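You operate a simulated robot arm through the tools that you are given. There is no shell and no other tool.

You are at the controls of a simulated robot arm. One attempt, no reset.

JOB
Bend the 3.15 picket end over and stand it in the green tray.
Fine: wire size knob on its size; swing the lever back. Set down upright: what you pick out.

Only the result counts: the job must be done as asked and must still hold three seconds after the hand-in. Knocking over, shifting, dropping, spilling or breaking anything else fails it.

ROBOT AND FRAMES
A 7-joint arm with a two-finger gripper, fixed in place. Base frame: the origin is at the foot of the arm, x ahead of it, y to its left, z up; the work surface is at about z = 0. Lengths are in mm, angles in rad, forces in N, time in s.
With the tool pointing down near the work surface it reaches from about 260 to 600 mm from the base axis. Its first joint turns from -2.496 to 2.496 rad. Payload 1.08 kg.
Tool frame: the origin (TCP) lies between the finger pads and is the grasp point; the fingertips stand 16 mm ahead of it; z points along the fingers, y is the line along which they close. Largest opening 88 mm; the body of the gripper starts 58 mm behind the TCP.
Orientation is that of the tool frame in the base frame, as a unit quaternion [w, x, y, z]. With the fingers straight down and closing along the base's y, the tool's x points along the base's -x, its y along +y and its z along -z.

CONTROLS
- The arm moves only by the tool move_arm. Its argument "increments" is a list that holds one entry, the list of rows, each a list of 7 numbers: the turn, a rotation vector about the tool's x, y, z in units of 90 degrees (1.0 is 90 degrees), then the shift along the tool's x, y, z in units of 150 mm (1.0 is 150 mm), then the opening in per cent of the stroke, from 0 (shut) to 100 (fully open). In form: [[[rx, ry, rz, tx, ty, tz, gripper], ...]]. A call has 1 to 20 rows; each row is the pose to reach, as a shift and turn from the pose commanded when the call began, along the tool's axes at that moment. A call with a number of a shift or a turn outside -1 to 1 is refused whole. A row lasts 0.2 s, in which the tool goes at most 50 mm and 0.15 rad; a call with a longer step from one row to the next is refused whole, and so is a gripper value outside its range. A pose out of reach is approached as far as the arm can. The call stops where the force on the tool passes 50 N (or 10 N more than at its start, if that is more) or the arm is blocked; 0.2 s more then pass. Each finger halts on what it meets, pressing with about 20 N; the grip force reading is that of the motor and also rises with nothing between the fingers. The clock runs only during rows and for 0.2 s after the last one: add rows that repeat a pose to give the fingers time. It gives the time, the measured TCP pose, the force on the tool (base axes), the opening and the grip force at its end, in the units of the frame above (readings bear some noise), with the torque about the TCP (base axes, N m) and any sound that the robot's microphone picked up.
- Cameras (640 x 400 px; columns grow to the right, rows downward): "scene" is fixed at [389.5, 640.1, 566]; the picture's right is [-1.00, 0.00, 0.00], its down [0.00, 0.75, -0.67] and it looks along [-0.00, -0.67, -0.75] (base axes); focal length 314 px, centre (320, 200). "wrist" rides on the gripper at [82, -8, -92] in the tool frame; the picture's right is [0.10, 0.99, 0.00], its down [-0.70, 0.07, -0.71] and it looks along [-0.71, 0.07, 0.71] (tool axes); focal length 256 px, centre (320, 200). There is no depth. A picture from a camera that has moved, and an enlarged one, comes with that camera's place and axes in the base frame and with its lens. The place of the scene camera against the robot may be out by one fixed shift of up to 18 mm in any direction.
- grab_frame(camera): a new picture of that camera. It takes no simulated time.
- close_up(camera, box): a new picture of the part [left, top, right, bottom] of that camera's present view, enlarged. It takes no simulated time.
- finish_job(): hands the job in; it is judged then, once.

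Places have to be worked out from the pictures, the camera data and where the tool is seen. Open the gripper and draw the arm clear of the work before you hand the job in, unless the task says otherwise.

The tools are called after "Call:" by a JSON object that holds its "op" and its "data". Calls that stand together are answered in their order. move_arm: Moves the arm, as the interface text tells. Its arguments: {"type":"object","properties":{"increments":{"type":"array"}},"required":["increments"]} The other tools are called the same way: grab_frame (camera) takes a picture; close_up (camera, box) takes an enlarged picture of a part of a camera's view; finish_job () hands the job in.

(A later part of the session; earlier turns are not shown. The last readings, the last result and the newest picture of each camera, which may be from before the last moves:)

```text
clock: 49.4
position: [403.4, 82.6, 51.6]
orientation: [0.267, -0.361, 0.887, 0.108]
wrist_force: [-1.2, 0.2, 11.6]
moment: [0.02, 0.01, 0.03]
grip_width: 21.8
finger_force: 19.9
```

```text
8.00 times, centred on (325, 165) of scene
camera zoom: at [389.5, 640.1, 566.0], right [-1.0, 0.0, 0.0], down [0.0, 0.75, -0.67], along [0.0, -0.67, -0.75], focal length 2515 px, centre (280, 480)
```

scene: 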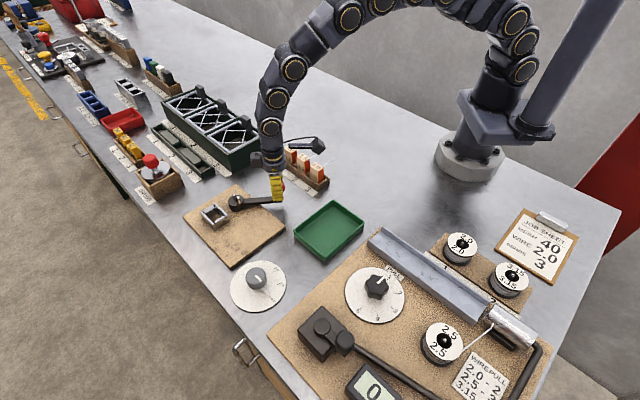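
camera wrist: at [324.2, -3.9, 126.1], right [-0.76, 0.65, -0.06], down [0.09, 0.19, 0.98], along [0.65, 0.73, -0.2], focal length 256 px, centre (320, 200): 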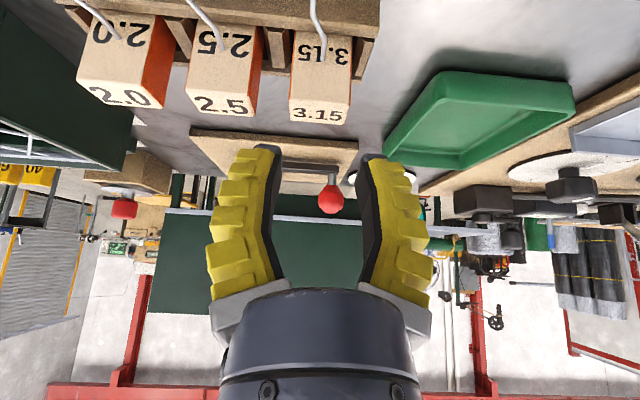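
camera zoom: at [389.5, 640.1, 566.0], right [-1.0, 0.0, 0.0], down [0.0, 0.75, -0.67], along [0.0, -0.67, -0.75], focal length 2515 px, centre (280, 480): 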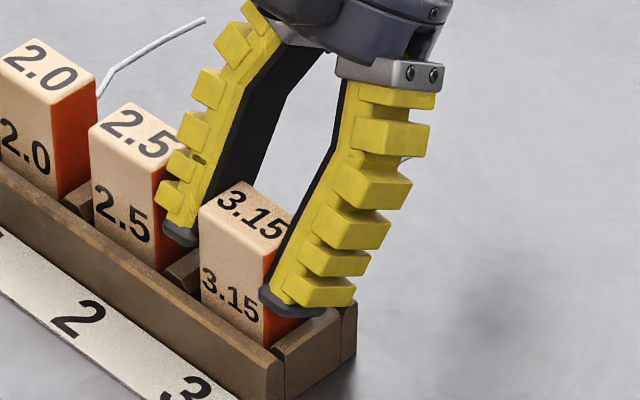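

Gripped at about 20 N. I lift straight up 60 mm and check that the picket comes along and the neighbours stay.

Call:
{"op": "move_arm", "data": {"increments": [[[0, 0, 0, -0.018, 0, -0.028, 18], [0, 0, 0, -0.037, 0, -0.056, 18], [0, 0, 0, -0.073, 0, -0.111, 18], [0, 0, 0, -0.11, 0, -0.167, 18], [0, 0, 0, -0.147, 0, -0.223, 18], [0, 0, 0, -0.183, 0, -0.278, 18], [0, 0, 0, -0.22, 0, -0.334, 18], [0, 0, 0, -0.22, 0, -0.334, 18]]]}}

Call:
{"op": "grab_frame", "data": {"camera": "wrist"}}

Call:
{"op": "close_up", "data": {"camera": "scene", "box": [280, 100, 380, 200]}}

```text
clock: 51.2
position: [404.6, 80.9, 109.8]
orientation: [0.265, -0.36, 0.888, 0.108]
wrist_force: [1.0, 0.2, -0.8]
moment: [0.01, 0.02, -0.01]
grip_width: 21.2
finger_force: 20.5
```

```text
taken
camera wrist: at [324.5, -6.3, 141.9], right [-0.76, 0.65, -0.06], down [0.09, 0.19, 0.98], along [0.65, 0.73, -0.2], focal length 256 px, centre (320, 200)
```

wrist: 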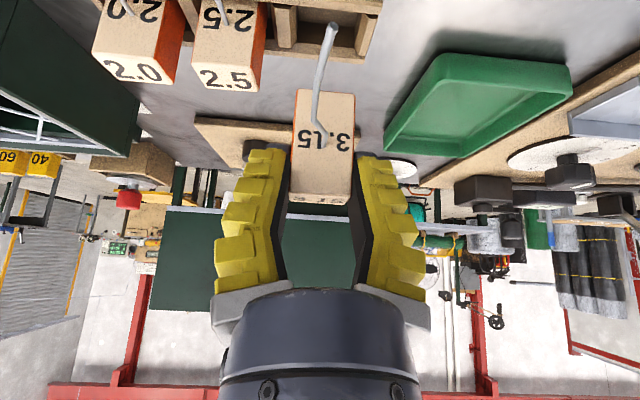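

```text
4.00 times, centred on (330, 150) of scene
camera zoom: at [389.5, 640.1, 566.0], right [-1.0, 0.0, 0.0], down [0.0, 0.75, -0.67], along [0.0, -0.67, -0.75], focal length 1258 px, centre (280, 400)
```

zoom: 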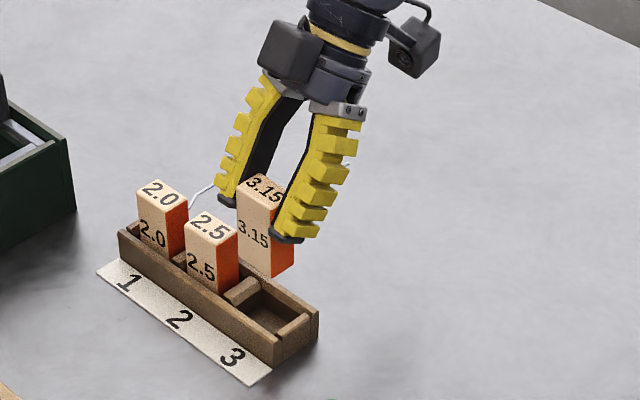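

The picket is up and the other two stand as before. I zoom to see how it sits in the fingers — its tilt and how far its bottom lies below the TCP.

Call:
{"op": "close_up", "data": {"camera": "wrist", "box": [240, 10, 400, 220]}}

Call:
{"op": "close_up", "data": {"camera": "scene", "box": [320, 130, 370, 180]}}

Call:
{"op": "close_up", "data": {"camera": "scene", "box": [300, 140, 350, 190]}}

```text
1.90 times, centred on (320, 115) of wrist
camera zoom: at [324.5, -6.3, 141.9], right [-0.76, 0.65, -0.06], down [0.09, 0.19, 0.98], along [0.65, 0.73, -0.2], focal length 488 px, centre (320, 362)
```

zoom: 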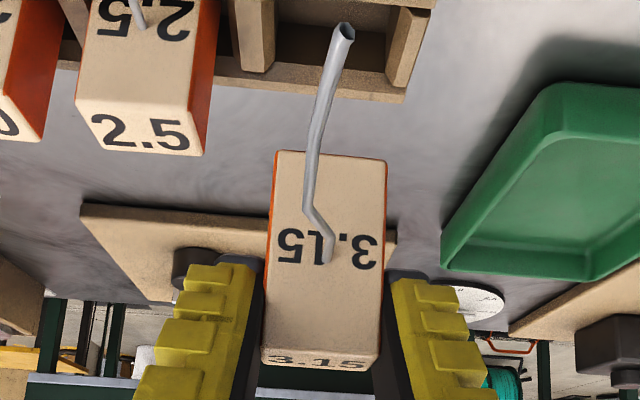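

```text
8.00 times, centred on (345, 155) of scene
camera zoom: at [389.5, 640.1, 566.0], right [-1.0, 0.0, 0.0], down [0.0, 0.75, -0.67], along [0.0, -0.67, -0.75], focal length 2515 px, centre (120, 560)
```

zoom: 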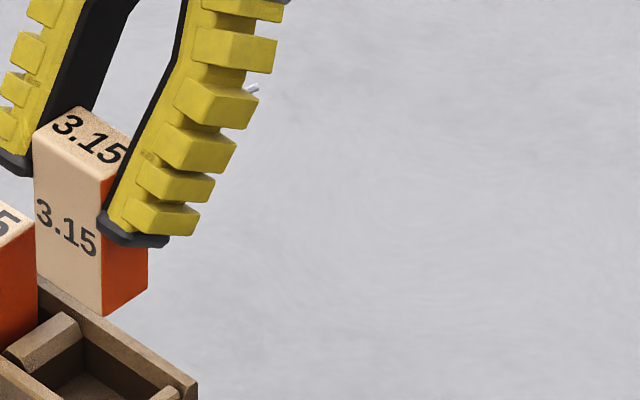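

```text
8.00 times, centred on (325, 165) of scene
camera zoom: at [389.5, 640.1, 566.0], right [-1.0, 0.0, 0.0], down [0.0, 0.75, -0.67], along [0.0, -0.67, -0.75], focal length 2515 px, centre (280, 480)
```

zoom: 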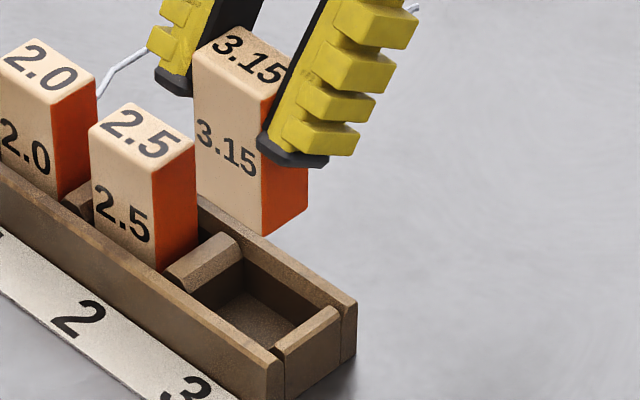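

The picket hangs upright: its bottom is ~46 mm below the TCP, its top 5.5 mm above, and it is about 51.5 mm tall. Now I carry it toward the bender in two gentle moves at height.

Call:
{"op": "move_arm", "data": {"increments": [[[0, 0, 0, -0.132, -0.038, 0.054, 18], [0, 0, 0, -0.265, -0.076, 0.108, 18], [0, 0, 0, -0.397, -0.115, 0.162, 18], [0, 0, 0, -0.529, -0.153, 0.216, 18], [0, 0, 0, -0.662, -0.191, 0.27, 18], [0, 0, 0, -0.794, -0.229, 0.324, 18], [0, 0, 0, -0.794, -0.229, 0.324, 18]]]}}

Call:
{"op": "move_arm", "data": {"increments": [[[0, 0, 0, -0.105, -0.038, 0.096, 18], [0, 0, 0, -0.21, -0.076, 0.192, 18], [0, 0, 0, -0.314, -0.115, 0.288, 18], [0, 0, 0, -0.419, -0.153, 0.384, 18], [0, 0, 0, -0.524, -0.191, 0.48, 18], [0, 0, 0, -0.629, -0.229, 0.576, 18], [0, 0, 0, -0.629, -0.229, 0.576, 18]]]}}

Call:
{"op": "grab_frame", "data": {"camera": "wrist"}}

Call:
{"op": "close_up", "data": {"camera": "scene", "box": [190, 160, 270, 240]}}

```text
clock: 52.8
position: [519.5, 146.9, 135.0]
orientation: [0.265, -0.362, 0.887, 0.108]
wrist_force: [-1.1, 0.0, -0.7]
moment: [-0.01, 0.0, -0.02]
grip_width: 21.4
finger_force: 20.3
```

```text
clock: 54.4
position: [634.5, 206.3, 114.4]
orientation: [0.265, -0.361, 0.888, 0.109]
wrist_force: [0.3, -0.9, -0.3]
moment: [-0.02, -0.01, -0.02]
grip_width: 21.4
finger_force: 20.4
```

```text
taken
camera wrist: at [554.9, 118.3, 145.7], right [-0.76, 0.65, -0.06], down [0.09, 0.19, 0.98], along [0.65, 0.73, -0.2], focal length 256 px, centre (320, 200)
```

wrist: 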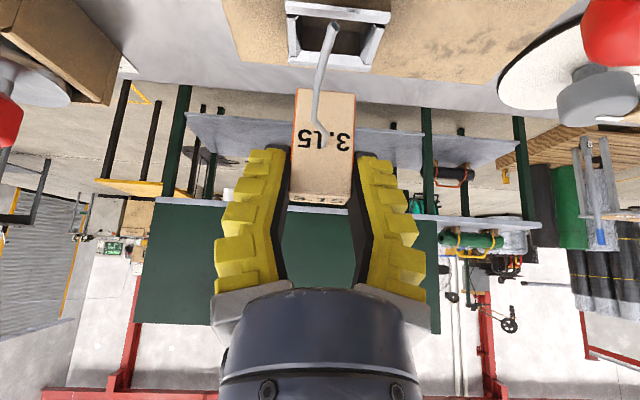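

```text
5.00 times, centred on (230, 200) of scene
camera zoom: at [389.5, 640.1, 566.0], right [-1.0, 0.0, 0.0], down [0.0, 0.75, -0.67], along [0.0, -0.67, -0.75], focal length 1572 px, centre (770, 200)
```

zoom: 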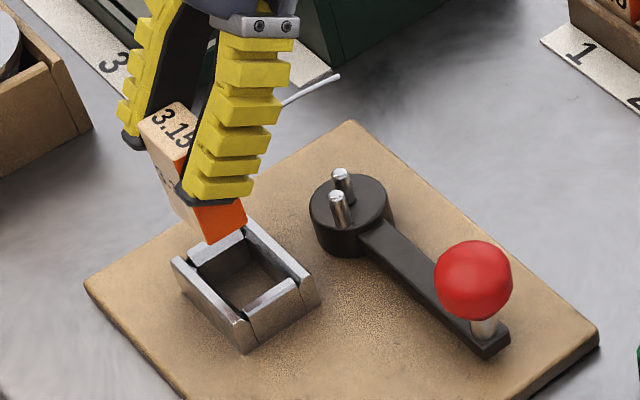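

The picket hangs above the socket. I zoom in from both cameras to judge the alignment.

Call:
{"op": "close_up", "data": {"camera": "wrist", "box": [250, 0, 410, 120]}}

Call:
{"op": "close_up", "data": {"camera": "scene", "box": [200, 180, 260, 235]}}

```text
3.33 times, centred on (330, 60) of wrist
camera zoom: at [554.9, 118.3, 145.7], right [-0.76, 0.65, -0.06], down [0.09, 0.19, 0.98], along [0.65, 0.73, -0.2], focal length 853 px, centre (287, 667)
```

zoom: 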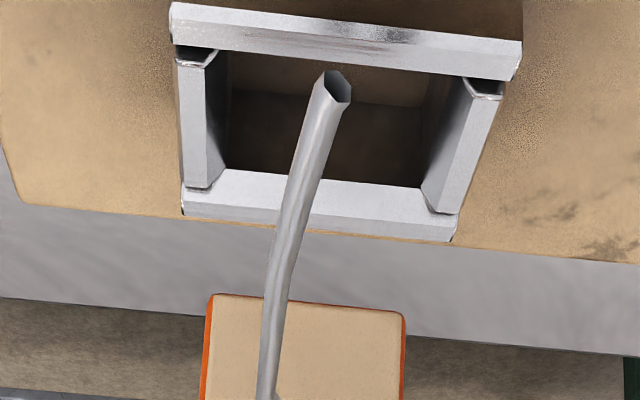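

```text
7.27 times, centred on (230, 208) of scene
camera zoom: at [389.5, 640.1, 566.0], right [-1.0, 0.0, 0.0], down [0.0, 0.75, -0.67], along [0.0, -0.67, -0.75], focal length 2287 px, centre (974, 146)
```

zoom: 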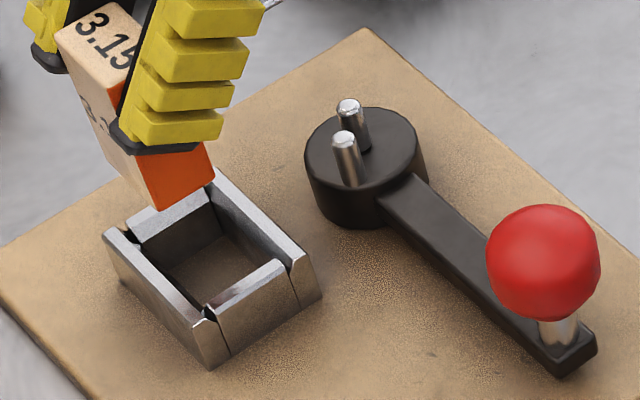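

In bench axes the picket is 2.9 mm too far to the −Y′ side and ~2 mm short toward the hub. To keep the wire clear of the centre pin I leave a 2 mm bias on the −Y′ side, shift accordingly, and lower by 34 mm to just above the socket.

Call:
{"op": "move_arm", "data": {"increments": [[[0, 0, 0, 0.0, 0.0067, 0.01, 18], [0, 0, 0, 0.038, 0.0067, 0.07, 18], [0, 0, 0, 0.076, 0.0067, 0.134, 18], [0, 0, 0, 0.114, 0.0067, 0.197, 18], [0, 0, 0, 0.114, 0.0067, 0.197, 18]]]}}

Call:
{"op": "close_up", "data": {"camera": "wrist", "box": [240, 0, 420, 140]}}

Call:
{"op": "close_up", "data": {"camera": "scene", "box": [200, 180, 260, 235]}}

```text
clock: 55.6
position: [634.5, 208.9, 80.5]
orientation: [0.265, -0.361, 0.888, 0.108]
wrist_force: [0.5, 0.0, 0.4]
moment: [-0.03, 0.04, -0.01]
grip_width: 21.4
finger_force: 20.2
```

```text
2.86 times, centred on (330, 70) of wrist
camera zoom: at [554.5, 121.5, 111.4], right [-0.76, 0.65, -0.06], down [0.09, 0.19, 0.98], along [0.65, 0.73, -0.2], focal length 731 px, centre (291, 571)
```

zoom: 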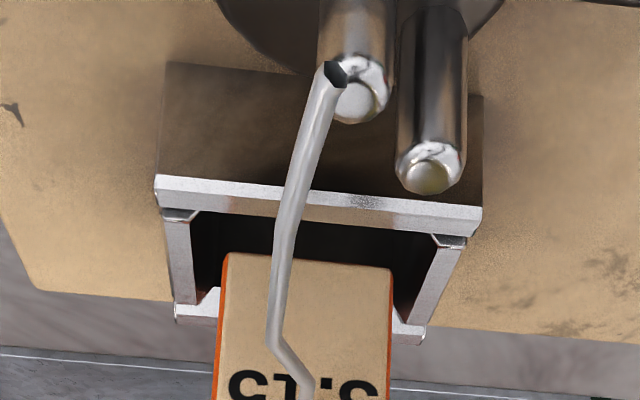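

```text
7.27 times, centred on (230, 208) of scene
camera zoom: at [389.5, 640.1, 566.0], right [-1.0, 0.0, 0.0], down [0.0, 0.75, -0.67], along [0.0, -0.67, -0.75], focal length 2287 px, centre (974, 146)
```

zoom: 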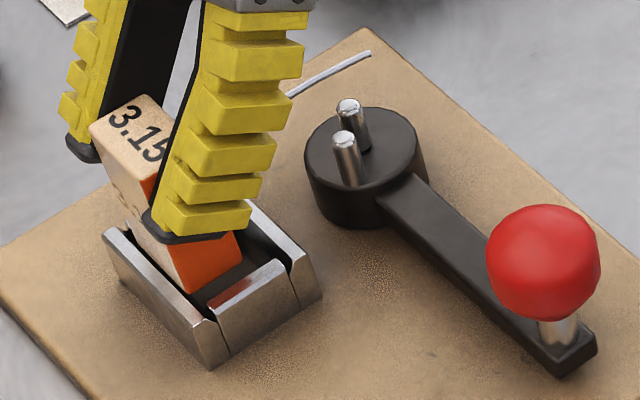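

Looking down past the wire: it would brush the centre pin with the current offset, so I shift 1.2 mm further to −Y′ before lowering the next 14 mm, which brings the wire level with the pin tops.

Call:
{"op": "move_arm", "data": {"increments": [[[0, 0, 0, 0, -0.008, 0, 18], [0, 0, 0, 0.017, -0.008, 0.026, 18], [0, 0, 0, 0.034, -0.008, 0.052, 18], [0, 0, 0, 0.0514, -0.008, 0.078, 18], [0, 0, 0, 0.0514, -0.008, 0.078, 18]]]}}

Call:
{"op": "close_up", "data": {"camera": "wrist", "box": [220, 0, 420, 150]}}

Call:
{"op": "close_up", "data": {"camera": "scene", "box": [200, 180, 260, 235]}}

```text
clock: 56.8
position: [634.4, 208.9, 66.6]
orientation: [0.265, -0.361, 0.888, 0.107]
wrist_force: [-2.7, -2.3, 0.9]
moment: [-0.08, 0.1, 0.06]
grip_width: 21.2
finger_force: 20.2
```

```text
2.67 times, centred on (320, 75) of wrist
camera zoom: at [555.0, 121.0, 98.1], right [-0.76, 0.65, -0.06], down [0.09, 0.19, 0.98], along [0.65, 0.73, -0.2], focal length 683 px, centre (320, 533)
```

zoom: 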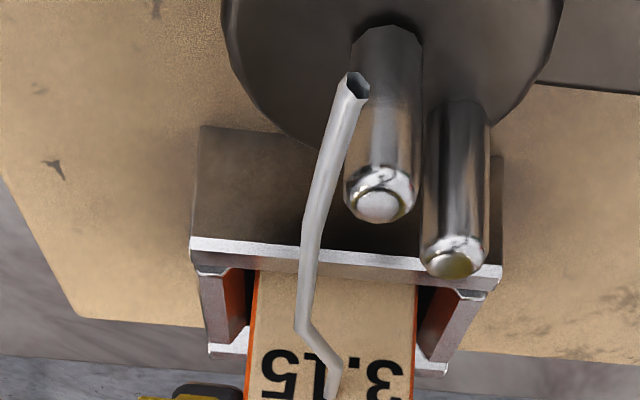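

```text
7.27 times, centred on (230, 208) of scene
camera zoom: at [389.5, 640.1, 566.0], right [-1.0, 0.0, 0.0], down [0.0, 0.75, -0.67], along [0.0, -0.67, -0.75], focal length 2287 px, centre (974, 146)
```

zoom: 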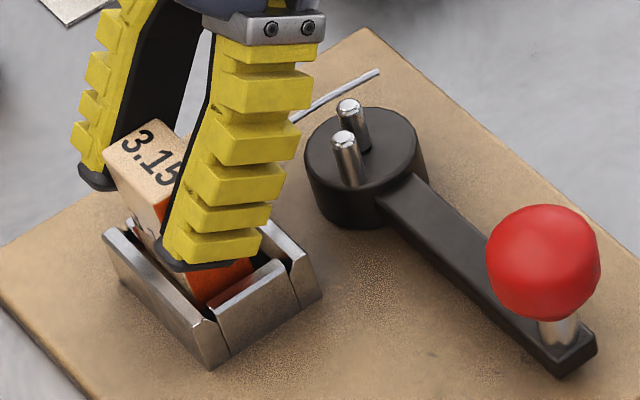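

A light 3.5 N push toward the hub suggests the picket's front touches the far chamfer, and the wire almost grazes the centre pin. I shift 1.5 mm toward the hub and 1.3 mm to −Y′ and re-read.

Call:
{"op": "move_arm", "data": {"increments": [[[0, 0, 0, 0.0083, -0.0088, -0.0055, 18], [0, 0, 0, 0.0083, -0.0088, -0.0055, 18]]]}}

Call:
{"op": "close_up", "data": {"camera": "wrist", "box": [220, 0, 420, 150]}}

Call:
{"op": "close_up", "data": {"camera": "scene", "box": [205, 190, 245, 230]}}

```text
clock: 57.4
position: [635.1, 206.9, 67.3]
orientation: [0.266, -0.36, 0.888, 0.108]
wrist_force: [1.1, 0.6, -0.8]
moment: [0.01, 0.02, 0.03]
grip_width: 21.0
finger_force: 20.5
```

```text
2.67 times, centred on (320, 75) of wrist
camera zoom: at [555.2, 118.9, 98.1], right [-0.76, 0.65, -0.06], down [0.09, 0.19, 0.98], along [0.65, 0.73, -0.2], focal length 683 px, centre (320, 533)
```

zoom: 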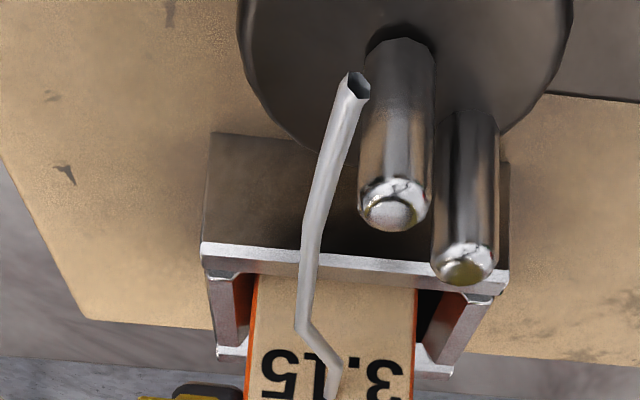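

```text
10.00 times, centred on (225, 210) of scene
camera zoom: at [389.5, 640.1, 566.0], right [-1.0, 0.0, 0.0], down [0.0, 0.75, -0.67], along [0.0, -0.67, -0.75], focal length 3144 px, centre (1270, 100)
```

zoom: 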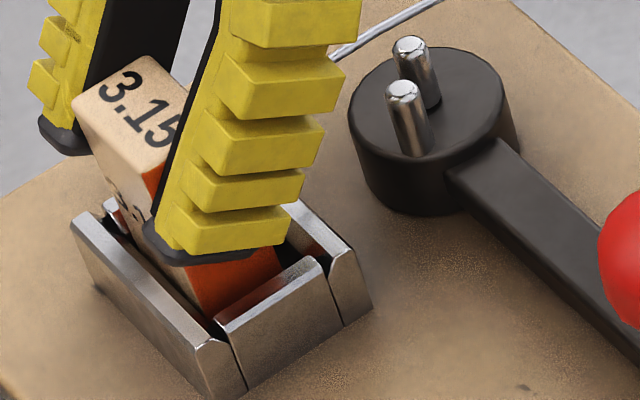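

Contact force is gone and the wire now clears the pin by about 1 mm. I lower the last 12 mm in small steps.

Call:
{"op": "move_arm", "data": {"increments": [[[0, 0, 0, 0.011, 0, 0.0167, 18], [0, 0, 0, 0.022, 0, 0.0334, 18], [0, 0, 0, 0.033, 0, 0.0501, 18], [0, 0, 0, 0.0404, 0, 0.0612, 18], [0, 0, 0, 0.0404, 0, 0.0612, 18]]]}}

Call:
{"op": "close_up", "data": {"camera": "wrist", "box": [220, 0, 420, 150]}}

Call:
{"op": "close_up", "data": {"camera": "scene", "box": [205, 190, 245, 230]}}

```text
clock: 58.6
position: [635.5, 206.8, 56.6]
orientation: [0.268, -0.361, 0.887, 0.108]
wrist_force: [-3.4, 4.3, 11.8]
moment: [0.16, -0.14, 0.05]
grip_width: 21.3
finger_force: 20.3
```

```text
2.67 times, centred on (320, 75) of wrist
camera zoom: at [555.5, 119.2, 88.2], right [-0.76, 0.65, -0.06], down [0.09, 0.19, 0.98], along [0.65, 0.73, -0.2], focal length 683 px, centre (320, 533)
```

zoom: 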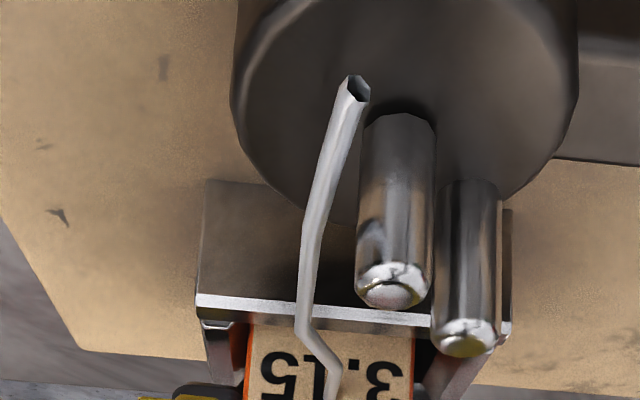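

```text
10.00 times, centred on (225, 210) of scene
camera zoom: at [389.5, 640.1, 566.0], right [-1.0, 0.0, 0.0], down [0.0, 0.75, -0.67], along [0.0, -0.67, -0.75], focal length 3144 px, centre (1270, 100)
```

zoom: 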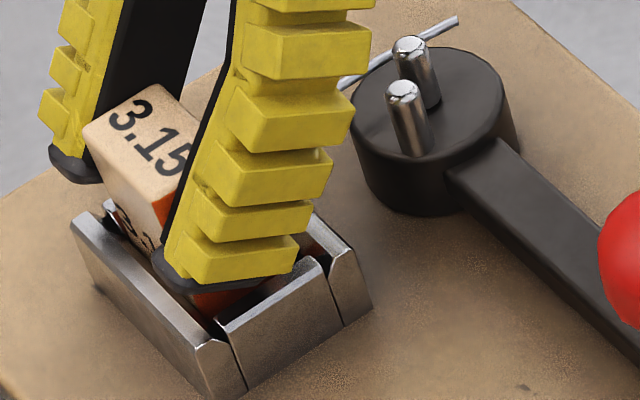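

About 12 N upward with a small sideways push: the bottom is at z≈10, just about at the floor and touching the −Y′ wall. I ease 0.7 mm back to +Y′ and down 1.5 mm to settle it.

Call:
{"op": "move_arm", "data": {"increments": [[[0, 0, 0, 0, 0.0047, 0, 18], [0, 0, 0, 0.0055, 0.0047, 0.0084, 18], [0, 0, 0, 0.0055, 0.0047, 0.0084, 18]]]}}

Call:
{"op": "close_up", "data": {"camera": "wrist", "box": [220, 0, 420, 150]}}

```text
clock: 59.4
position: [634.1, 206.5, 56.5]
orientation: [0.266, -0.361, 0.887, 0.108]
wrist_force: [0.7, 3.7, 11.3]
moment: [0.17, -0.13, 0.06]
grip_width: 21.3
finger_force: 19.8
```

```text
2.67 times, centred on (320, 75) of wrist
camera zoom: at [554.4, 118.3, 87.1], right [-0.76, 0.65, -0.06], down [0.09, 0.19, 0.98], along [0.65, 0.73, -0.2], focal length 683 px, centre (320, 533)
```

zoom: 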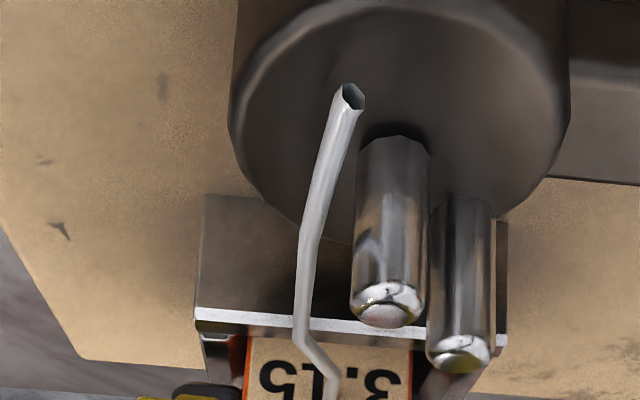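

The force stays light. I open the fingers to let the picket settle in the socket.

Call:
{"op": "move_arm", "data": {"increments": [[[0, 0, 0, 0, 0, 0, 24], [0, 0, 0, 0, 0, 0, 30], [0, 0, 0, 0, 0, 0, 40], [0, 0, 0, 0, 0, 0, 50], [0, 0, 0, 0, 0, 0, 50]]]}}

Call:
{"op": "close_up", "data": {"camera": "wrist", "box": [200, 0, 440, 180]}}

Call:
{"op": "close_up", "data": {"camera": "scene", "box": [205, 180, 255, 230]}}

```text
clock: 60.6
position: [633.2, 207.6, 56.7]
orientation: [0.265, -0.361, 0.888, 0.108]
wrist_force: [-0.6, 1.2, -0.2]
moment: [-0.01, 0.03, -0.01]
grip_width: 48.6
finger_force: 3.5
```

```text
2.22 times, centred on (320, 90) of wrist
camera zoom: at [554.2, 118.2, 86.6], right [-0.76, 0.65, -0.06], down [0.09, 0.19, 0.98], along [0.65, 0.73, -0.2], focal length 569 px, centre (320, 444)
```

zoom: 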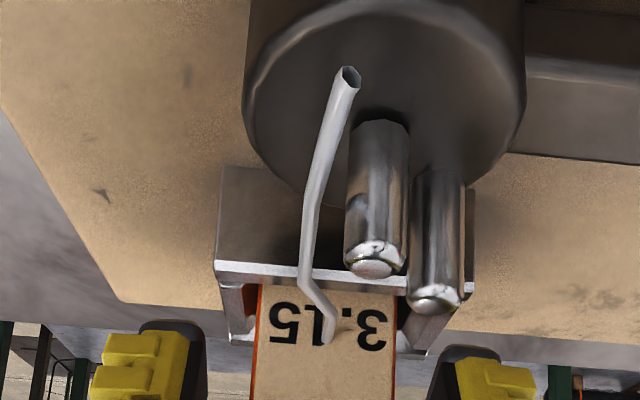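

```text
8.00 times, centred on (230, 205) of scene
camera zoom: at [389.5, 640.1, 566.0], right [-1.0, 0.0, 0.0], down [0.0, 0.75, -0.67], along [0.0, -0.67, -0.75], focal length 2515 px, centre (1040, 160)
```

zoom: 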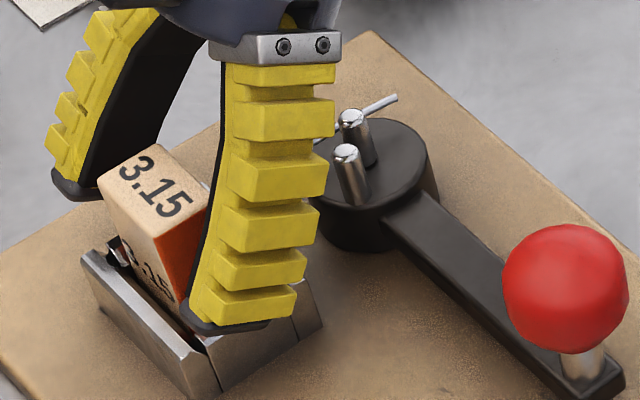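

The picket stands in the socket on its own. I rise straight up clear of it and take a look.

Call:
{"op": "move_arm", "data": {"increments": [[[0, 0, 0, -0.055, 0, -0.0835, 50], [0, 0, 0, -0.11, 0, -0.167, 50], [0, 0, 0, -0.183, 0, -0.278, 50], [0, 0, 0, -0.257, 0, -0.39, 50], [0, 0, 0, -0.33, 0, -0.501, 50], [0, 0, 0, -0.33, 0, -0.501, 50]]]}}

Call:
{"op": "close_up", "data": {"camera": "scene", "box": [200, 180, 260, 235]}}

Call:
{"op": "close_up", "data": {"camera": "wrist", "box": [230, 0, 420, 110]}}

```text
clock: 62.0
position: [633.3, 208.5, 143.9]
orientation: [0.266, -0.36, 0.888, 0.107]
wrist_force: [-0.5, 0.5, 0.4]
moment: [0.01, -0.03, 0.03]
grip_width: 48.6
finger_force: 3.6
```

```text
7.27 times, centred on (230, 208) of scene
camera zoom: at [389.5, 640.1, 566.0], right [-1.0, 0.0, 0.0], down [0.0, 0.75, -0.67], along [0.0, -0.67, -0.75], focal length 2287 px, centre (974, 146)
```

zoom: 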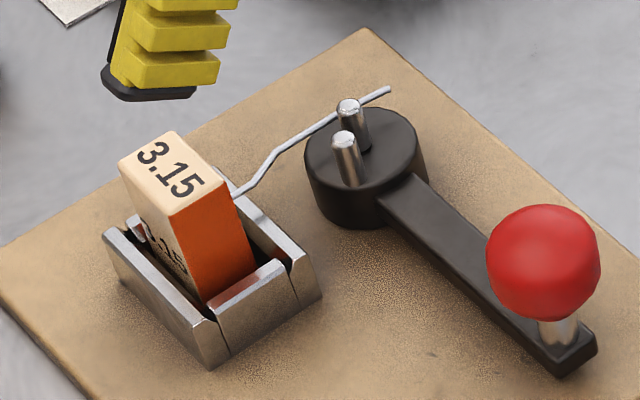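

```text
3.37 times, centred on (325, 55) of wrist
camera zoom: at [554.4, 121.0, 176.3], right [-0.76, 0.65, -0.06], down [0.09, 0.19, 0.98], along [0.65, 0.73, -0.2], focal length 862 px, centre (303, 688)
```

zoom: 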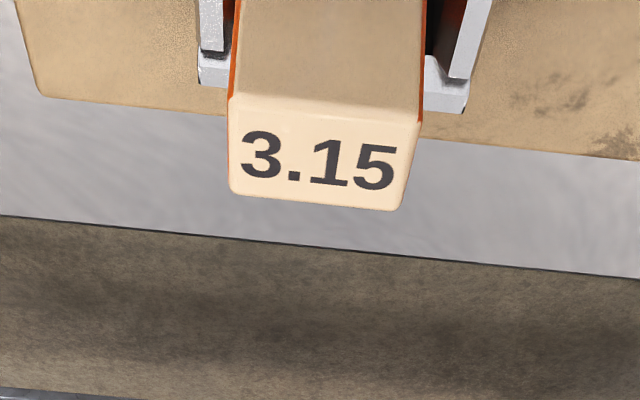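

The 3.15 picket is seated upright with its wire lying past the centre pin over the hub. Now the lever: I bring the tool upright and back toward the ball.

Call:
{"op": "move_arm", "data": {"increments": [[[0, 0.074, 0, 0.056, 0.089, -0.11, 60], [0, 0.148, 0, 0.112, 0.178, -0.22, 60], [0, 0.222, 0, 0.167, 0.266, -0.331, 60], [0, 0.296, 0, 0.223, 0.355, -0.441, 60], [0, 0.37, 0, 0.279, 0.444, -0.551, 60], [0, 0.37, 0, 0.279, 0.444, -0.551, 60]]]}}

Call:
{"op": "move_arm", "data": {"increments": [[[0, 0, 0.083, 0, 0, 0, 65], [0, 0, 0.166, 0, 0, 0, 65], [0, 0, 0.25, 0, 0, 0, 65], [0, 0, 0.333, 0, 0, 0, 65], [0, 0, 0.416, 0, 0, 0, 65], [0, 0, 0.5, 0, 0, 0, 65], [0, 0, 0.583, 0, 0, 0, 65], [0, 0, 0.666, 0, 0, 0, 65], [0, 0, 0.75, 0, 0, 0, 65], [0, 0, 0.833, 0, 0, 0, 65], [0, 0, 0.916, 0, 0, 0, 65], [0, 0, 0.993, 0, 0, 0, 65], [0, 0, 0.993, 0, 0, 0, 65]]]}}

```text
clock: 63.4
position: [529.1, 200.4, 191.8]
orientation: [-0.001, -0.376, 0.927, -0.001]
wrist_force: [-0.7, -0.7, 0.2]
moment: [0.02, -0.02, 0.01]
grip_width: 57.3
finger_force: 3.0
```

```text
clock: 66.2
position: [529.9, 199.7, 192.0]
orientation: [0.0, 0.385, 0.923, -0.001]
wrist_force: [0.4, 0.3, -0.2]
moment: [-0.01, 0.0, 0.0]
grip_width: 61.5
finger_force: 2.8
```

Yaw is −45°. I go over the ball and down around it, then close on it.

Call:
{"op": "move_arm", "data": {"increments": [[[0, 0, 0, 0.12, 0.07, 0, 65], [0, 0, 0, 0.235, 0.139, 0.05, 65], [0, 0, 0, 0.235, 0.139, 0.25, 65], [0, 0, 0, 0.235, 0.139, 0.45, 65], [0, 0, 0, 0.235, 0.139, 0.6, 65], [0, 0, 0, 0.235, 0.139, 0.75, 65], [0, 0, 0, 0.235, 0.139, 0.867, 65], [0, 0, 0, 0.235, 0.139, 0.867, 65]]]}}

Call:
{"op": "grab_frame", "data": {"camera": "wrist"}}

Call:
{"op": "close_up", "data": {"camera": "scene", "box": [190, 160, 290, 240]}}

```text
clock: 68.0
position: [520.4, 239.1, 61.2]
orientation: [0.001, 0.383, 0.924, 0.0]
wrist_force: [0.4, 0.1, -0.1]
moment: [0.02, 0.01, -0.02]
grip_width: 61.4
finger_force: 3.0
```

```text
taken
camera wrist: at [457.2, 292.4, 153.0], right [0.63, 0.77, 0.0], down [0.55, -0.45, 0.71], along [0.55, -0.45, -0.7], focal length 256 px, centre (320, 200)
```

wrist: 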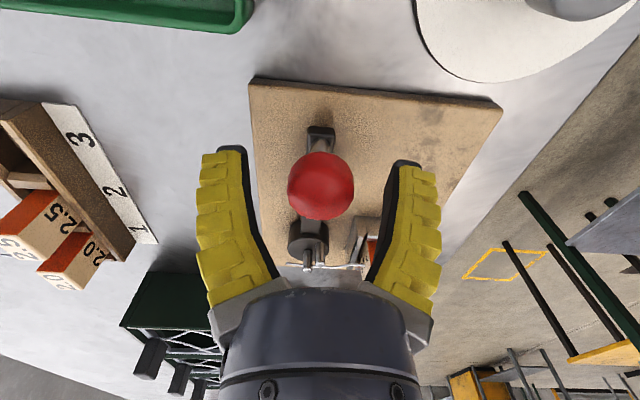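

```text
5.00 times, centred on (240, 200) of scene
camera zoom: at [389.5, 640.1, 566.0], right [-1.0, 0.0, 0.0], down [0.0, 0.75, -0.67], along [0.0, -0.67, -0.75], focal length 1572 px, centre (720, 200)
```

zoom: 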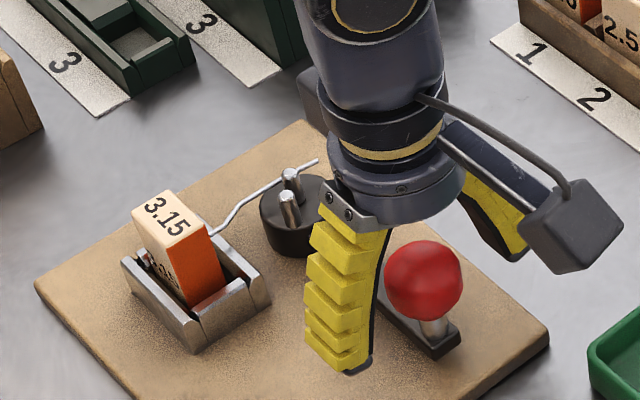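

Ball centred. I close on it and swing the lever counter-clockwise to 175°, watching force and picket.

Call:
{"op": "move_arm", "data": {"increments": [[[0, 0, 0, 0, 0, 0, 40], [0, 0, 0, 0, 0, 0, 25], [0, 0, 0, 0, 0, 0, 25], [0, 0, -0.0889, -0.011, -0.103, 0, 25], [0, 0, -0.1778, -0.03, -0.194, 0, 25], [0, 0, -0.2667, -0.062, -0.281, 0, 25], [0, 0, -0.3556, -0.106, -0.363, 0, 25], [0, 0, -0.4444, -0.161, -0.438, 0, 25], [0, 0, -0.4444, -0.161, -0.438, 0, 25]]]}}

Call:
{"op": "close_up", "data": {"camera": "scene", "box": [190, 150, 300, 240]}}

```text
clock: 70.0
position: [491.3, 175.4, 61.6]
orientation: [0.002, 0.044, 0.999, 0.001]
wrist_force: [21.9, 9.4, -4.2]
moment: [-0.01, -0.25, -0.05]
grip_width: 25.5
finger_force: 22.7
```

```text
4.44 times, centred on (245, 195) of scene
camera zoom: at [389.5, 640.1, 566.0], right [-1.0, 0.0, 0.0], down [0.0, 0.75, -0.67], along [0.0, -0.67, -0.75], focal length 1397 px, centre (653, 222)
```

zoom: 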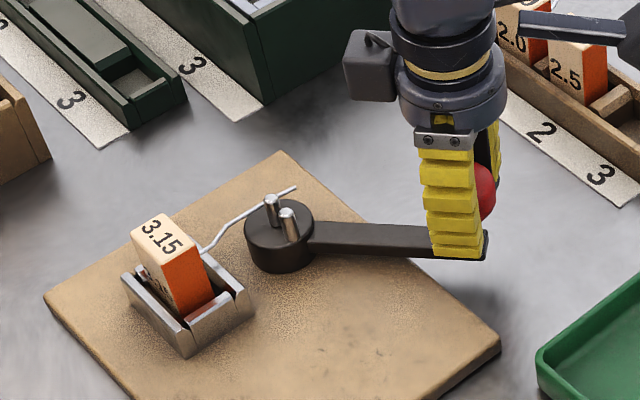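

Still turning; the 22 N is mostly radial because my arc centre was ~2 mm off. I correct the arc and continue to 223°.

Call:
{"op": "move_arm", "data": {"increments": [[[0, 0, -0.0889, -0.02, -0.088, 0, 25], [0, 0, -0.1778, -0.04, -0.179, 0, 25], [0, 0, -0.2667, -0.072, -0.267, 0, 25], [0, 0, -0.3556, -0.116, -0.348, 0, 25], [0, 0, -0.4444, -0.17, -0.424, 0, 25], [0, 0, -0.5333, -0.235, -0.491, 0, 25], [0, 0, -0.5333, -0.235, -0.491, 0, 25]]]}}

Call:
{"op": "close_up", "data": {"camera": "scene", "box": [190, 140, 300, 240]}}

```text
clock: 71.6
position: [518.4, 98.5, 60.3]
orientation: [-0.004, -0.367, 0.93, 0.001]
wrist_force: [-11.9, 9.4, -1.2]
moment: [0.01, 0.01, 0.18]
grip_width: 26.7
finger_force: 21.6
```

```text
4.00 times, centred on (245, 190) of scene
camera zoom: at [389.5, 640.1, 566.0], right [-1.0, 0.0, 0.0], down [0.0, 0.75, -0.67], along [0.0, -0.67, -0.75], focal length 1258 px, centre (620, 240)
```

zoom: 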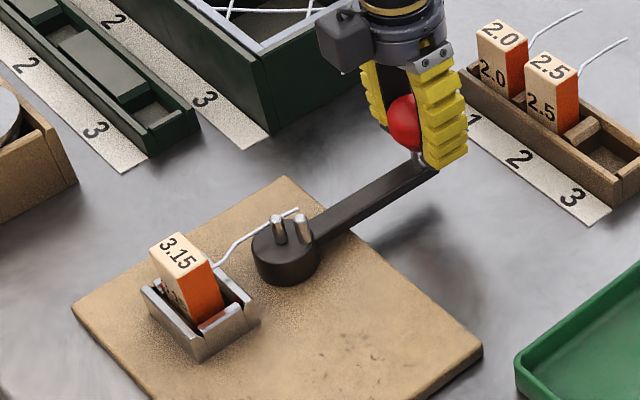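

There is now ~15 N of tangential resistance — something is being bent. I zoom in on the pins and wire.

Call:
{"op": "close_up", "data": {"camera": "scene", "box": [215, 180, 275, 225]}}

Call:
{"op": "grab_frame", "data": {"camera": "wrist"}}

```text
8.89 times, centred on (245, 202) of scene
camera zoom: at [389.5, 640.1, 566.0], right [-1.0, 0.0, 0.0], down [0.0, 0.75, -0.67], along [0.0, -0.67, -0.75], focal length 2795 px, centre (987, 178)
```

zoom: 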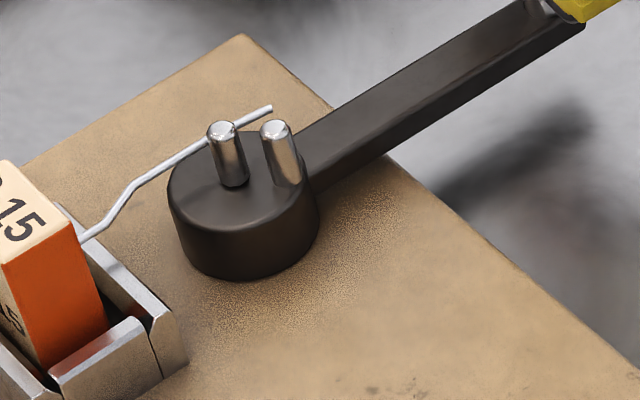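

```text
taken
camera wrist: at [465.1, 37.8, 152.2], right [-0.75, 0.66, 0.0], down [0.47, 0.53, 0.71], along [0.46, 0.53, -0.71], focal length 256 px, centre (320, 200)
```

wrist: 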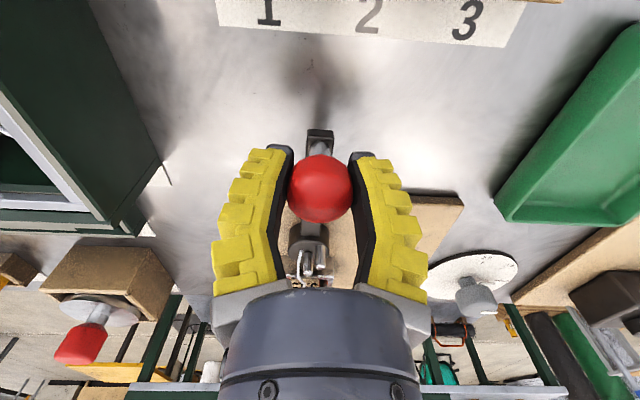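

The wire still lies behind both pins. I continue to 247° and then just to the 255° stop.

Call:
{"op": "move_arm", "data": {"increments": [[[0, 0, -0.0889, -0.008, -0.092, 0, 25], [0, 0, -0.1778, -0.026, -0.184, 0, 25], [0, 0, -0.2667, -0.057, -0.27, 0, 25], [0, 0, -0.2667, -0.057, -0.27, 0, 25]]]}}

Call:
{"op": "close_up", "data": {"camera": "scene", "box": [205, 150, 275, 225]}}

```text
clock: 72.6
position: [554.2, 74.8, 62.5]
orientation: [0.001, -0.551, 0.835, -0.001]
wrist_force: [5.1, 8.0, -5.7]
moment: [0.18, -0.03, -0.18]
grip_width: 25.9
finger_force: 21.6
```

```text
5.33 times, centred on (240, 188) of scene
camera zoom: at [389.5, 640.1, 566.0], right [-1.0, 0.0, 0.0], down [0.0, 0.75, -0.67], along [0.0, -0.67, -0.75], focal length 1677 px, centre (747, 267)
```

zoom: 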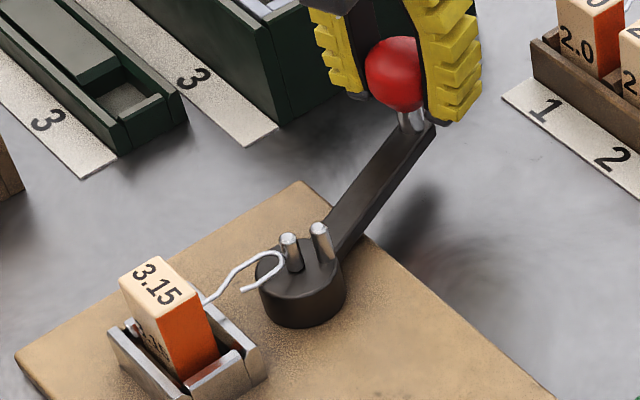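

The wire end has just folded over into a hook. I zoom in to confirm.

Call:
{"op": "close_up", "data": {"camera": "scene", "box": [215, 175, 265, 225]}}

```text
8.00 times, centred on (240, 200) of scene
camera zoom: at [389.5, 640.1, 566.0], right [-1.0, 0.0, 0.0], down [0.0, 0.75, -0.67], along [0.0, -0.67, -0.75], focal length 2515 px, centre (960, 200)
```

zoom: 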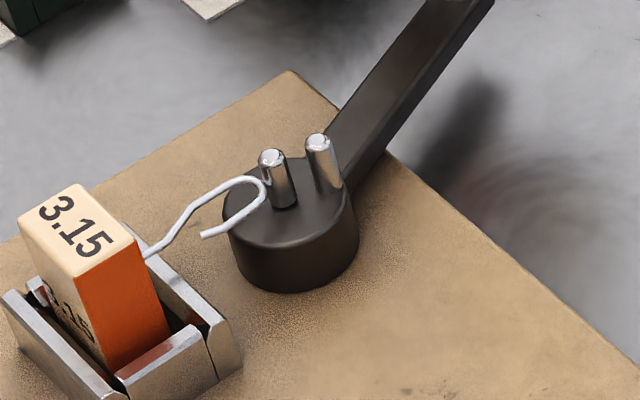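

The 3.15 end is bent right over. Now I swing the lever back along the arc.

Call:
{"op": "move_arm", "data": {"increments": [[[0, 0, 0.0889, -0.004, 0.095, 0, 25], [0, 0, 0.1778, -0.023, 0.186, 0, 25], [0, 0, 0.2667, -0.055, 0.274, 0, 25], [0, 0, 0.3556, -0.098, 0.356, 0, 25], [0, 0, 0.4444, -0.152, 0.432, 0, 25], [0, 0, 0.5333, -0.216, 0.499, 0, 25], [0, 0, 0.6222, -0.289, 0.556, 0, 25], [0, 0, 0.7111, -0.37, 0.603, 0, 25], [0, 0, 0.8, -0.456, 0.638, 0, 25], [0, 0, 0.8889, -0.546, 0.661, 0, 25], [0, 0, 0.8889, -0.546, 0.661, 0, 25]]]}}

Call:
{"op": "close_up", "data": {"camera": "scene", "box": [190, 150, 300, 240]}}

```text
clock: 75.0
position: [491.7, 190.5, 61.5]
orientation: [0.0, 0.115, 0.993, 0.0]
wrist_force: [1.2, -2.1, 2.1]
moment: [0.06, 0.14, -0.09]
grip_width: 26.3
finger_force: 22.0
```

```text
4.44 times, centred on (245, 195) of scene
camera zoom: at [389.5, 640.1, 566.0], right [-1.0, 0.0, 0.0], down [0.0, 0.75, -0.67], along [0.0, -0.67, -0.75], focal length 1397 px, centre (653, 222)
```

zoom: 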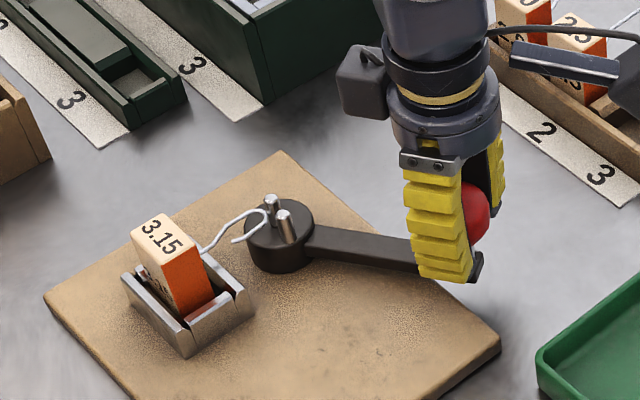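

The hook stays formed as the lever returns. I bring the lever the rest of the way to its rest position.

Call:
{"op": "move_arm", "data": {"increments": [[[0, 0, 0.0889, -0.013, 0.093, 0, 25], [0, 0, 0.1778, -0.032, 0.184, 0, 25], [0, 0, 0.2667, -0.064, 0.272, 0, 25], [0, 0, 0.3556, -0.103, 0.366, 0, 25], [0, 0, 0.3556, -0.103, 0.366, 0, 25], [0, 0, 0.3556, -0.103, 0.366, 25]]]}}

Call:
{"op": "close_up", "data": {"camera": "scene", "box": [180, 180, 300, 260]}}

```text
refused: a row must be a list of 7 entries
```

```text
5.00 times, centred on (240, 220) of scene
camera zoom: at [389.5, 640.1, 566.0], right [-1.0, 0.0, 0.0], down [0.0, 0.75, -0.67], along [0.0, -0.67, -0.75], focal length 1572 px, centre (720, 100)
```

zoom: 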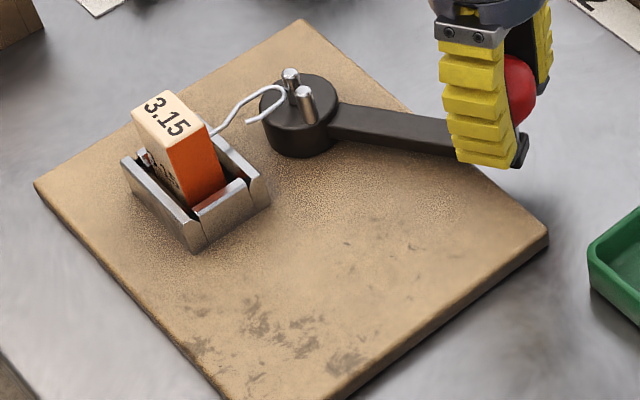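

The last call was refused whole because one row was short of an entry; nothing moved. I resend it with complete rows.

Call:
{"op": "move_arm", "data": {"increments": [[[0, 0, 0.0889, -0.013, 0.093, 0, 25], [0, 0, 0.1778, -0.032, 0.184, 0, 25], [0, 0, 0.2667, -0.064, 0.272, 0, 25], [0, 0, 0.3556, -0.103, 0.366, 0, 25], [0, 0, 0.3556, -0.103, 0.366, 0, 25]]]}}

Call:
{"op": "close_up", "data": {"camera": "scene", "box": [180, 180, 300, 260]}}

```text
clock: 76.2
position: [521.5, 238.4, 60.2]
orientation: [0.001, 0.385, 0.923, -0.001]
wrist_force: [5.2, -4.0, -10.1]
moment: [0.06, -0.01, -0.05]
grip_width: 25.0
finger_force: 21.5
```

```text
5.00 times, centred on (240, 220) of scene
camera zoom: at [389.5, 640.1, 566.0], right [-1.0, 0.0, 0.0], down [0.0, 0.75, -0.67], along [0.0, -0.67, -0.75], focal length 1572 px, centre (720, 100)
```

zoom: 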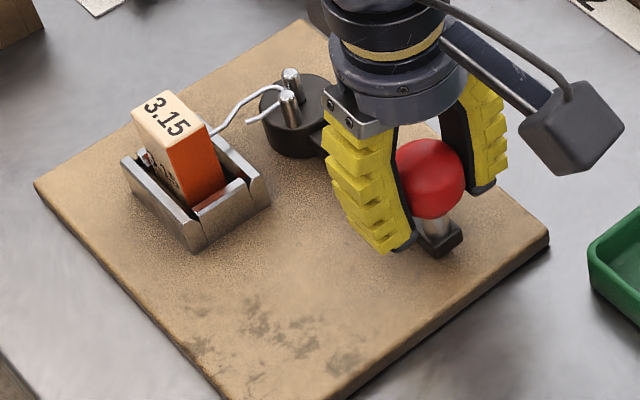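

The lever looks home. I open, rise and check it against its starting picture.

Call:
{"op": "move_arm", "data": {"increments": [[[0, 0, 0, 0, 0, 0, 45], [0, 0, 0, 0, 0, 0, 65], [0, 0, 0, 0, 0, 0, 65], [0, 0, 0, 0, 0, -0.25, 65], [0, 0, 0, 0, 0, -0.5, 65], [0, 0, 0, 0.15, 0, -0.75, 65], [0, 0, 0, 0.3, 0, -0.85, 65], [0, 0, 0, 0.3, 0, -0.85, 65]]]}}

Call:
{"op": "close_up", "data": {"camera": "scene", "box": [180, 180, 300, 260]}}

Call:
{"op": "close_up", "data": {"camera": "scene", "box": [200, 180, 260, 225]}}

```text
clock: 78.0
position: [487.5, 271.6, 190.4]
orientation: [0.0, 0.384, 0.923, 0.0]
wrist_force: [-0.2, 0.7, 0.1]
moment: [0.01, -0.01, 0.01]
grip_width: 61.3
finger_force: 2.8
```

```text
5.00 times, centred on (240, 220) of scene
camera zoom: at [389.5, 640.1, 566.0], right [-1.0, 0.0, 0.0], down [0.0, 0.75, -0.67], along [0.0, -0.67, -0.75], focal length 1572 px, centre (720, 100)
```

zoom: 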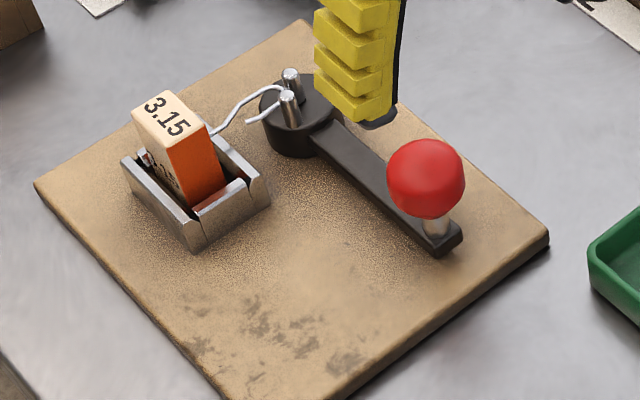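

```text
8.89 times, centred on (230, 202) of scene
camera zoom: at [389.5, 640.1, 566.0], right [-1.0, 0.0, 0.0], down [0.0, 0.75, -0.67], along [0.0, -0.67, -0.75], focal length 2795 px, centre (1120, 178)
```

zoom: 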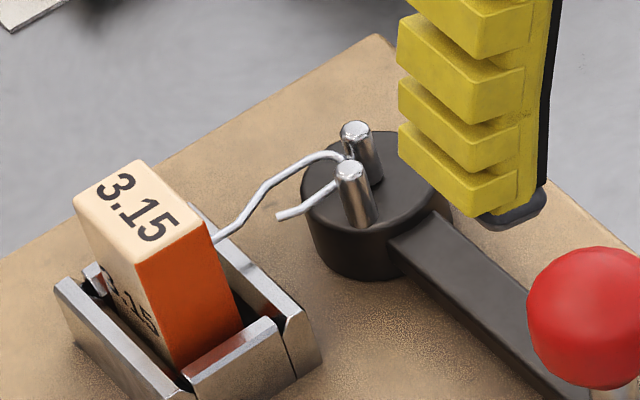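

The picket's hook is clear of the pins and the lever is about 1 mm (under 1°) short of its original spot. I go back to the ball once and nudge it the last bit home.

Call:
{"op": "move_arm", "data": {"increments": [[[0, 0, 0, -0.15, 0, 0.1, 65], [0, 0, 0, -0.3, 0, 0.35, 65], [0, 0, 0, -0.3, 0, 0.6, 65], [0, 0, 0, -0.3, 0, 0.85, 65], [0, 0, 0, -0.3, 0, 0.85, 65], [0, 0, 0, -0.3, 0, 0.85, 40], [0, 0, 0, -0.3, 0, 0.85, 28], [0, 0, 0, -0.3, 0, 0.85, 25], [0, 0, 0, -0.3, 0.012, 0.85, 25], [0, 0, 0, -0.3, 0.024, 0.85, 25], [0, 0, 0, -0.3, 0.024, 0.85, 25]]]}}

Call:
{"op": "close_up", "data": {"camera": "scene", "box": [180, 180, 300, 260]}}

```text
clock: 80.4
position: [522.1, 240.5, 59.9]
orientation: [0.0, 0.384, 0.923, 0.0]
wrist_force: [-3.9, -3.8, 1.7]
moment: [0.09, 0.13, -0.1]
grip_width: 27.2
finger_force: 21.5
```

```text
5.00 times, centred on (240, 220) of scene
camera zoom: at [389.5, 640.1, 566.0], right [-1.0, 0.0, 0.0], down [0.0, 0.75, -0.67], along [0.0, -0.67, -0.75], focal length 1572 px, centre (720, 100)
```

zoom: 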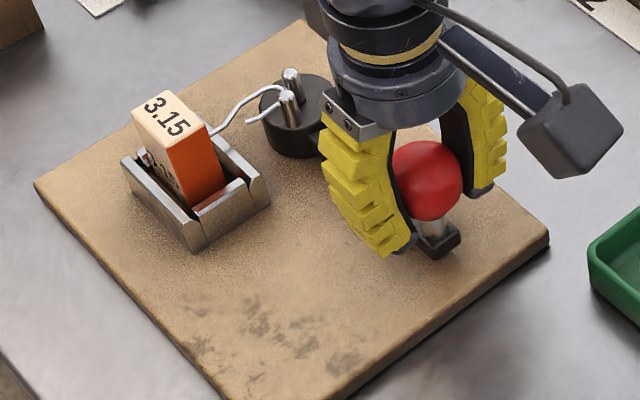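

A light 5 N reaction shows the lever is at its stop. I release and rise.

Call:
{"op": "move_arm", "data": {"increments": [[[0, 0, 0, 0, 0, 0, 45], [0, 0, 0, 0, 0, 0, 65], [0, 0, 0, 0, 0, 0, 65], [0, 0, 0, 0, 0, -0.25, 65], [0, 0, 0, 0, 0, -0.5, 65], [0, 0, 0, 0.15, 0, -0.75, 65], [0, 0, 0, 0.3, 0, -0.85, 65], [0, 0, 0, 0.3, 0, -0.85, 65]]]}}

Call:
{"op": "close_up", "data": {"camera": "scene", "box": [180, 180, 300, 260]}}

Call:
{"op": "close_up", "data": {"camera": "scene", "box": [205, 185, 235, 220]}}

```text
clock: 82.2
position: [488.9, 273.2, 185.7]
orientation: [0.0, 0.383, 0.924, 0.001]
wrist_force: [-0.3, -0.6, 0.0]
moment: [-0.01, 0.0, 0.04]
grip_width: 61.4
finger_force: 3.3
```

```text
5.00 times, centred on (240, 220) of scene
camera zoom: at [389.5, 640.1, 566.0], right [-1.0, 0.0, 0.0], down [0.0, 0.75, -0.67], along [0.0, -0.67, -0.75], focal length 1572 px, centre (720, 100)
```

zoom: 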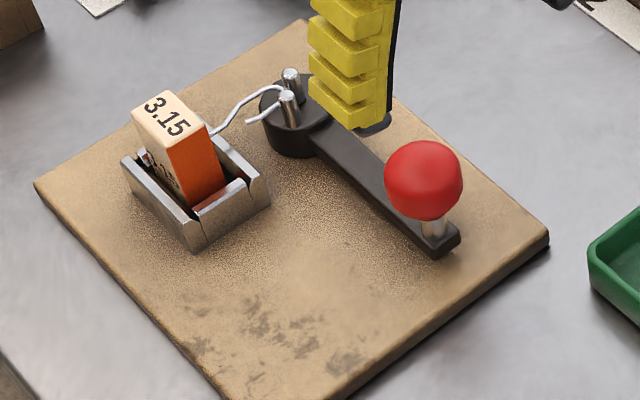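

```text
11.43 times, centred on (220, 202) of scene
camera zoom: at [389.5, 640.1, 566.0], right [-1.0, 0.0, 0.0], down [0.0, 0.75, -0.67], along [0.0, -0.67, -0.75], focal length 3593 px, centre (1463, 171)
```

zoom: 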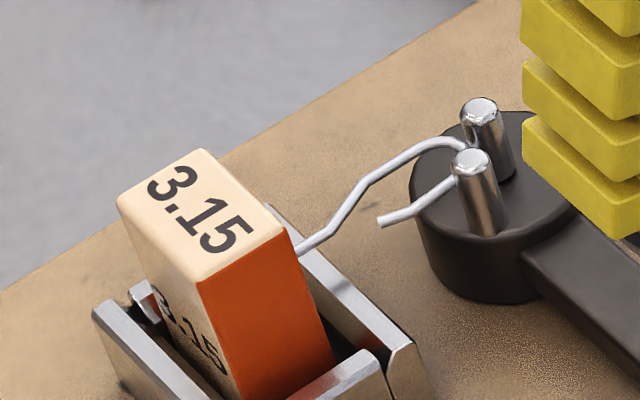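

The lever is exactly home and the end is folded over. Now I return to fetch the picket: yaw back to +45° while moving toward the bender at height.

Call:
{"op": "move_arm", "data": {"increments": [[[0, 0, -0.0833, -0.053, -0.013, -0.02, 60], [0, 0, -0.1667, -0.105, -0.025, -0.04, 60], [0, 0, -0.25, -0.158, -0.038, -0.067, 60], [0, 0, -0.3333, -0.211, -0.05, -0.067, 60], [0, 0, -0.4167, -0.263, -0.063, -0.067, 60], [0, 0, -0.5, -0.316, -0.075, -0.067, 60], [0, 0, -0.5833, -0.369, -0.088, -0.067, 60], [0, 0, -0.6667, -0.421, -0.1, -0.067, 60], [0, 0, -0.75, -0.474, -0.113, -0.067, 60], [0, 0, -0.8333, -0.527, -0.126, -0.067, 60], [0, 0, -0.9167, -0.579, -0.138, -0.067, 60], [0, 0, -1.0, -0.632, -0.151, -0.067, 60], [0, 0, -1.0, -0.632, -0.151, -0.067, 60]]]}}

```text
clock: 85.0
position: [542.5, 189.4, 198.9]
orientation: [-0.002, -0.382, 0.924, 0.0]
wrist_force: [0.5, -0.3, 1.0]
moment: [0.05, -0.01, 0.02]
grip_width: 57.1
finger_force: 3.2
```

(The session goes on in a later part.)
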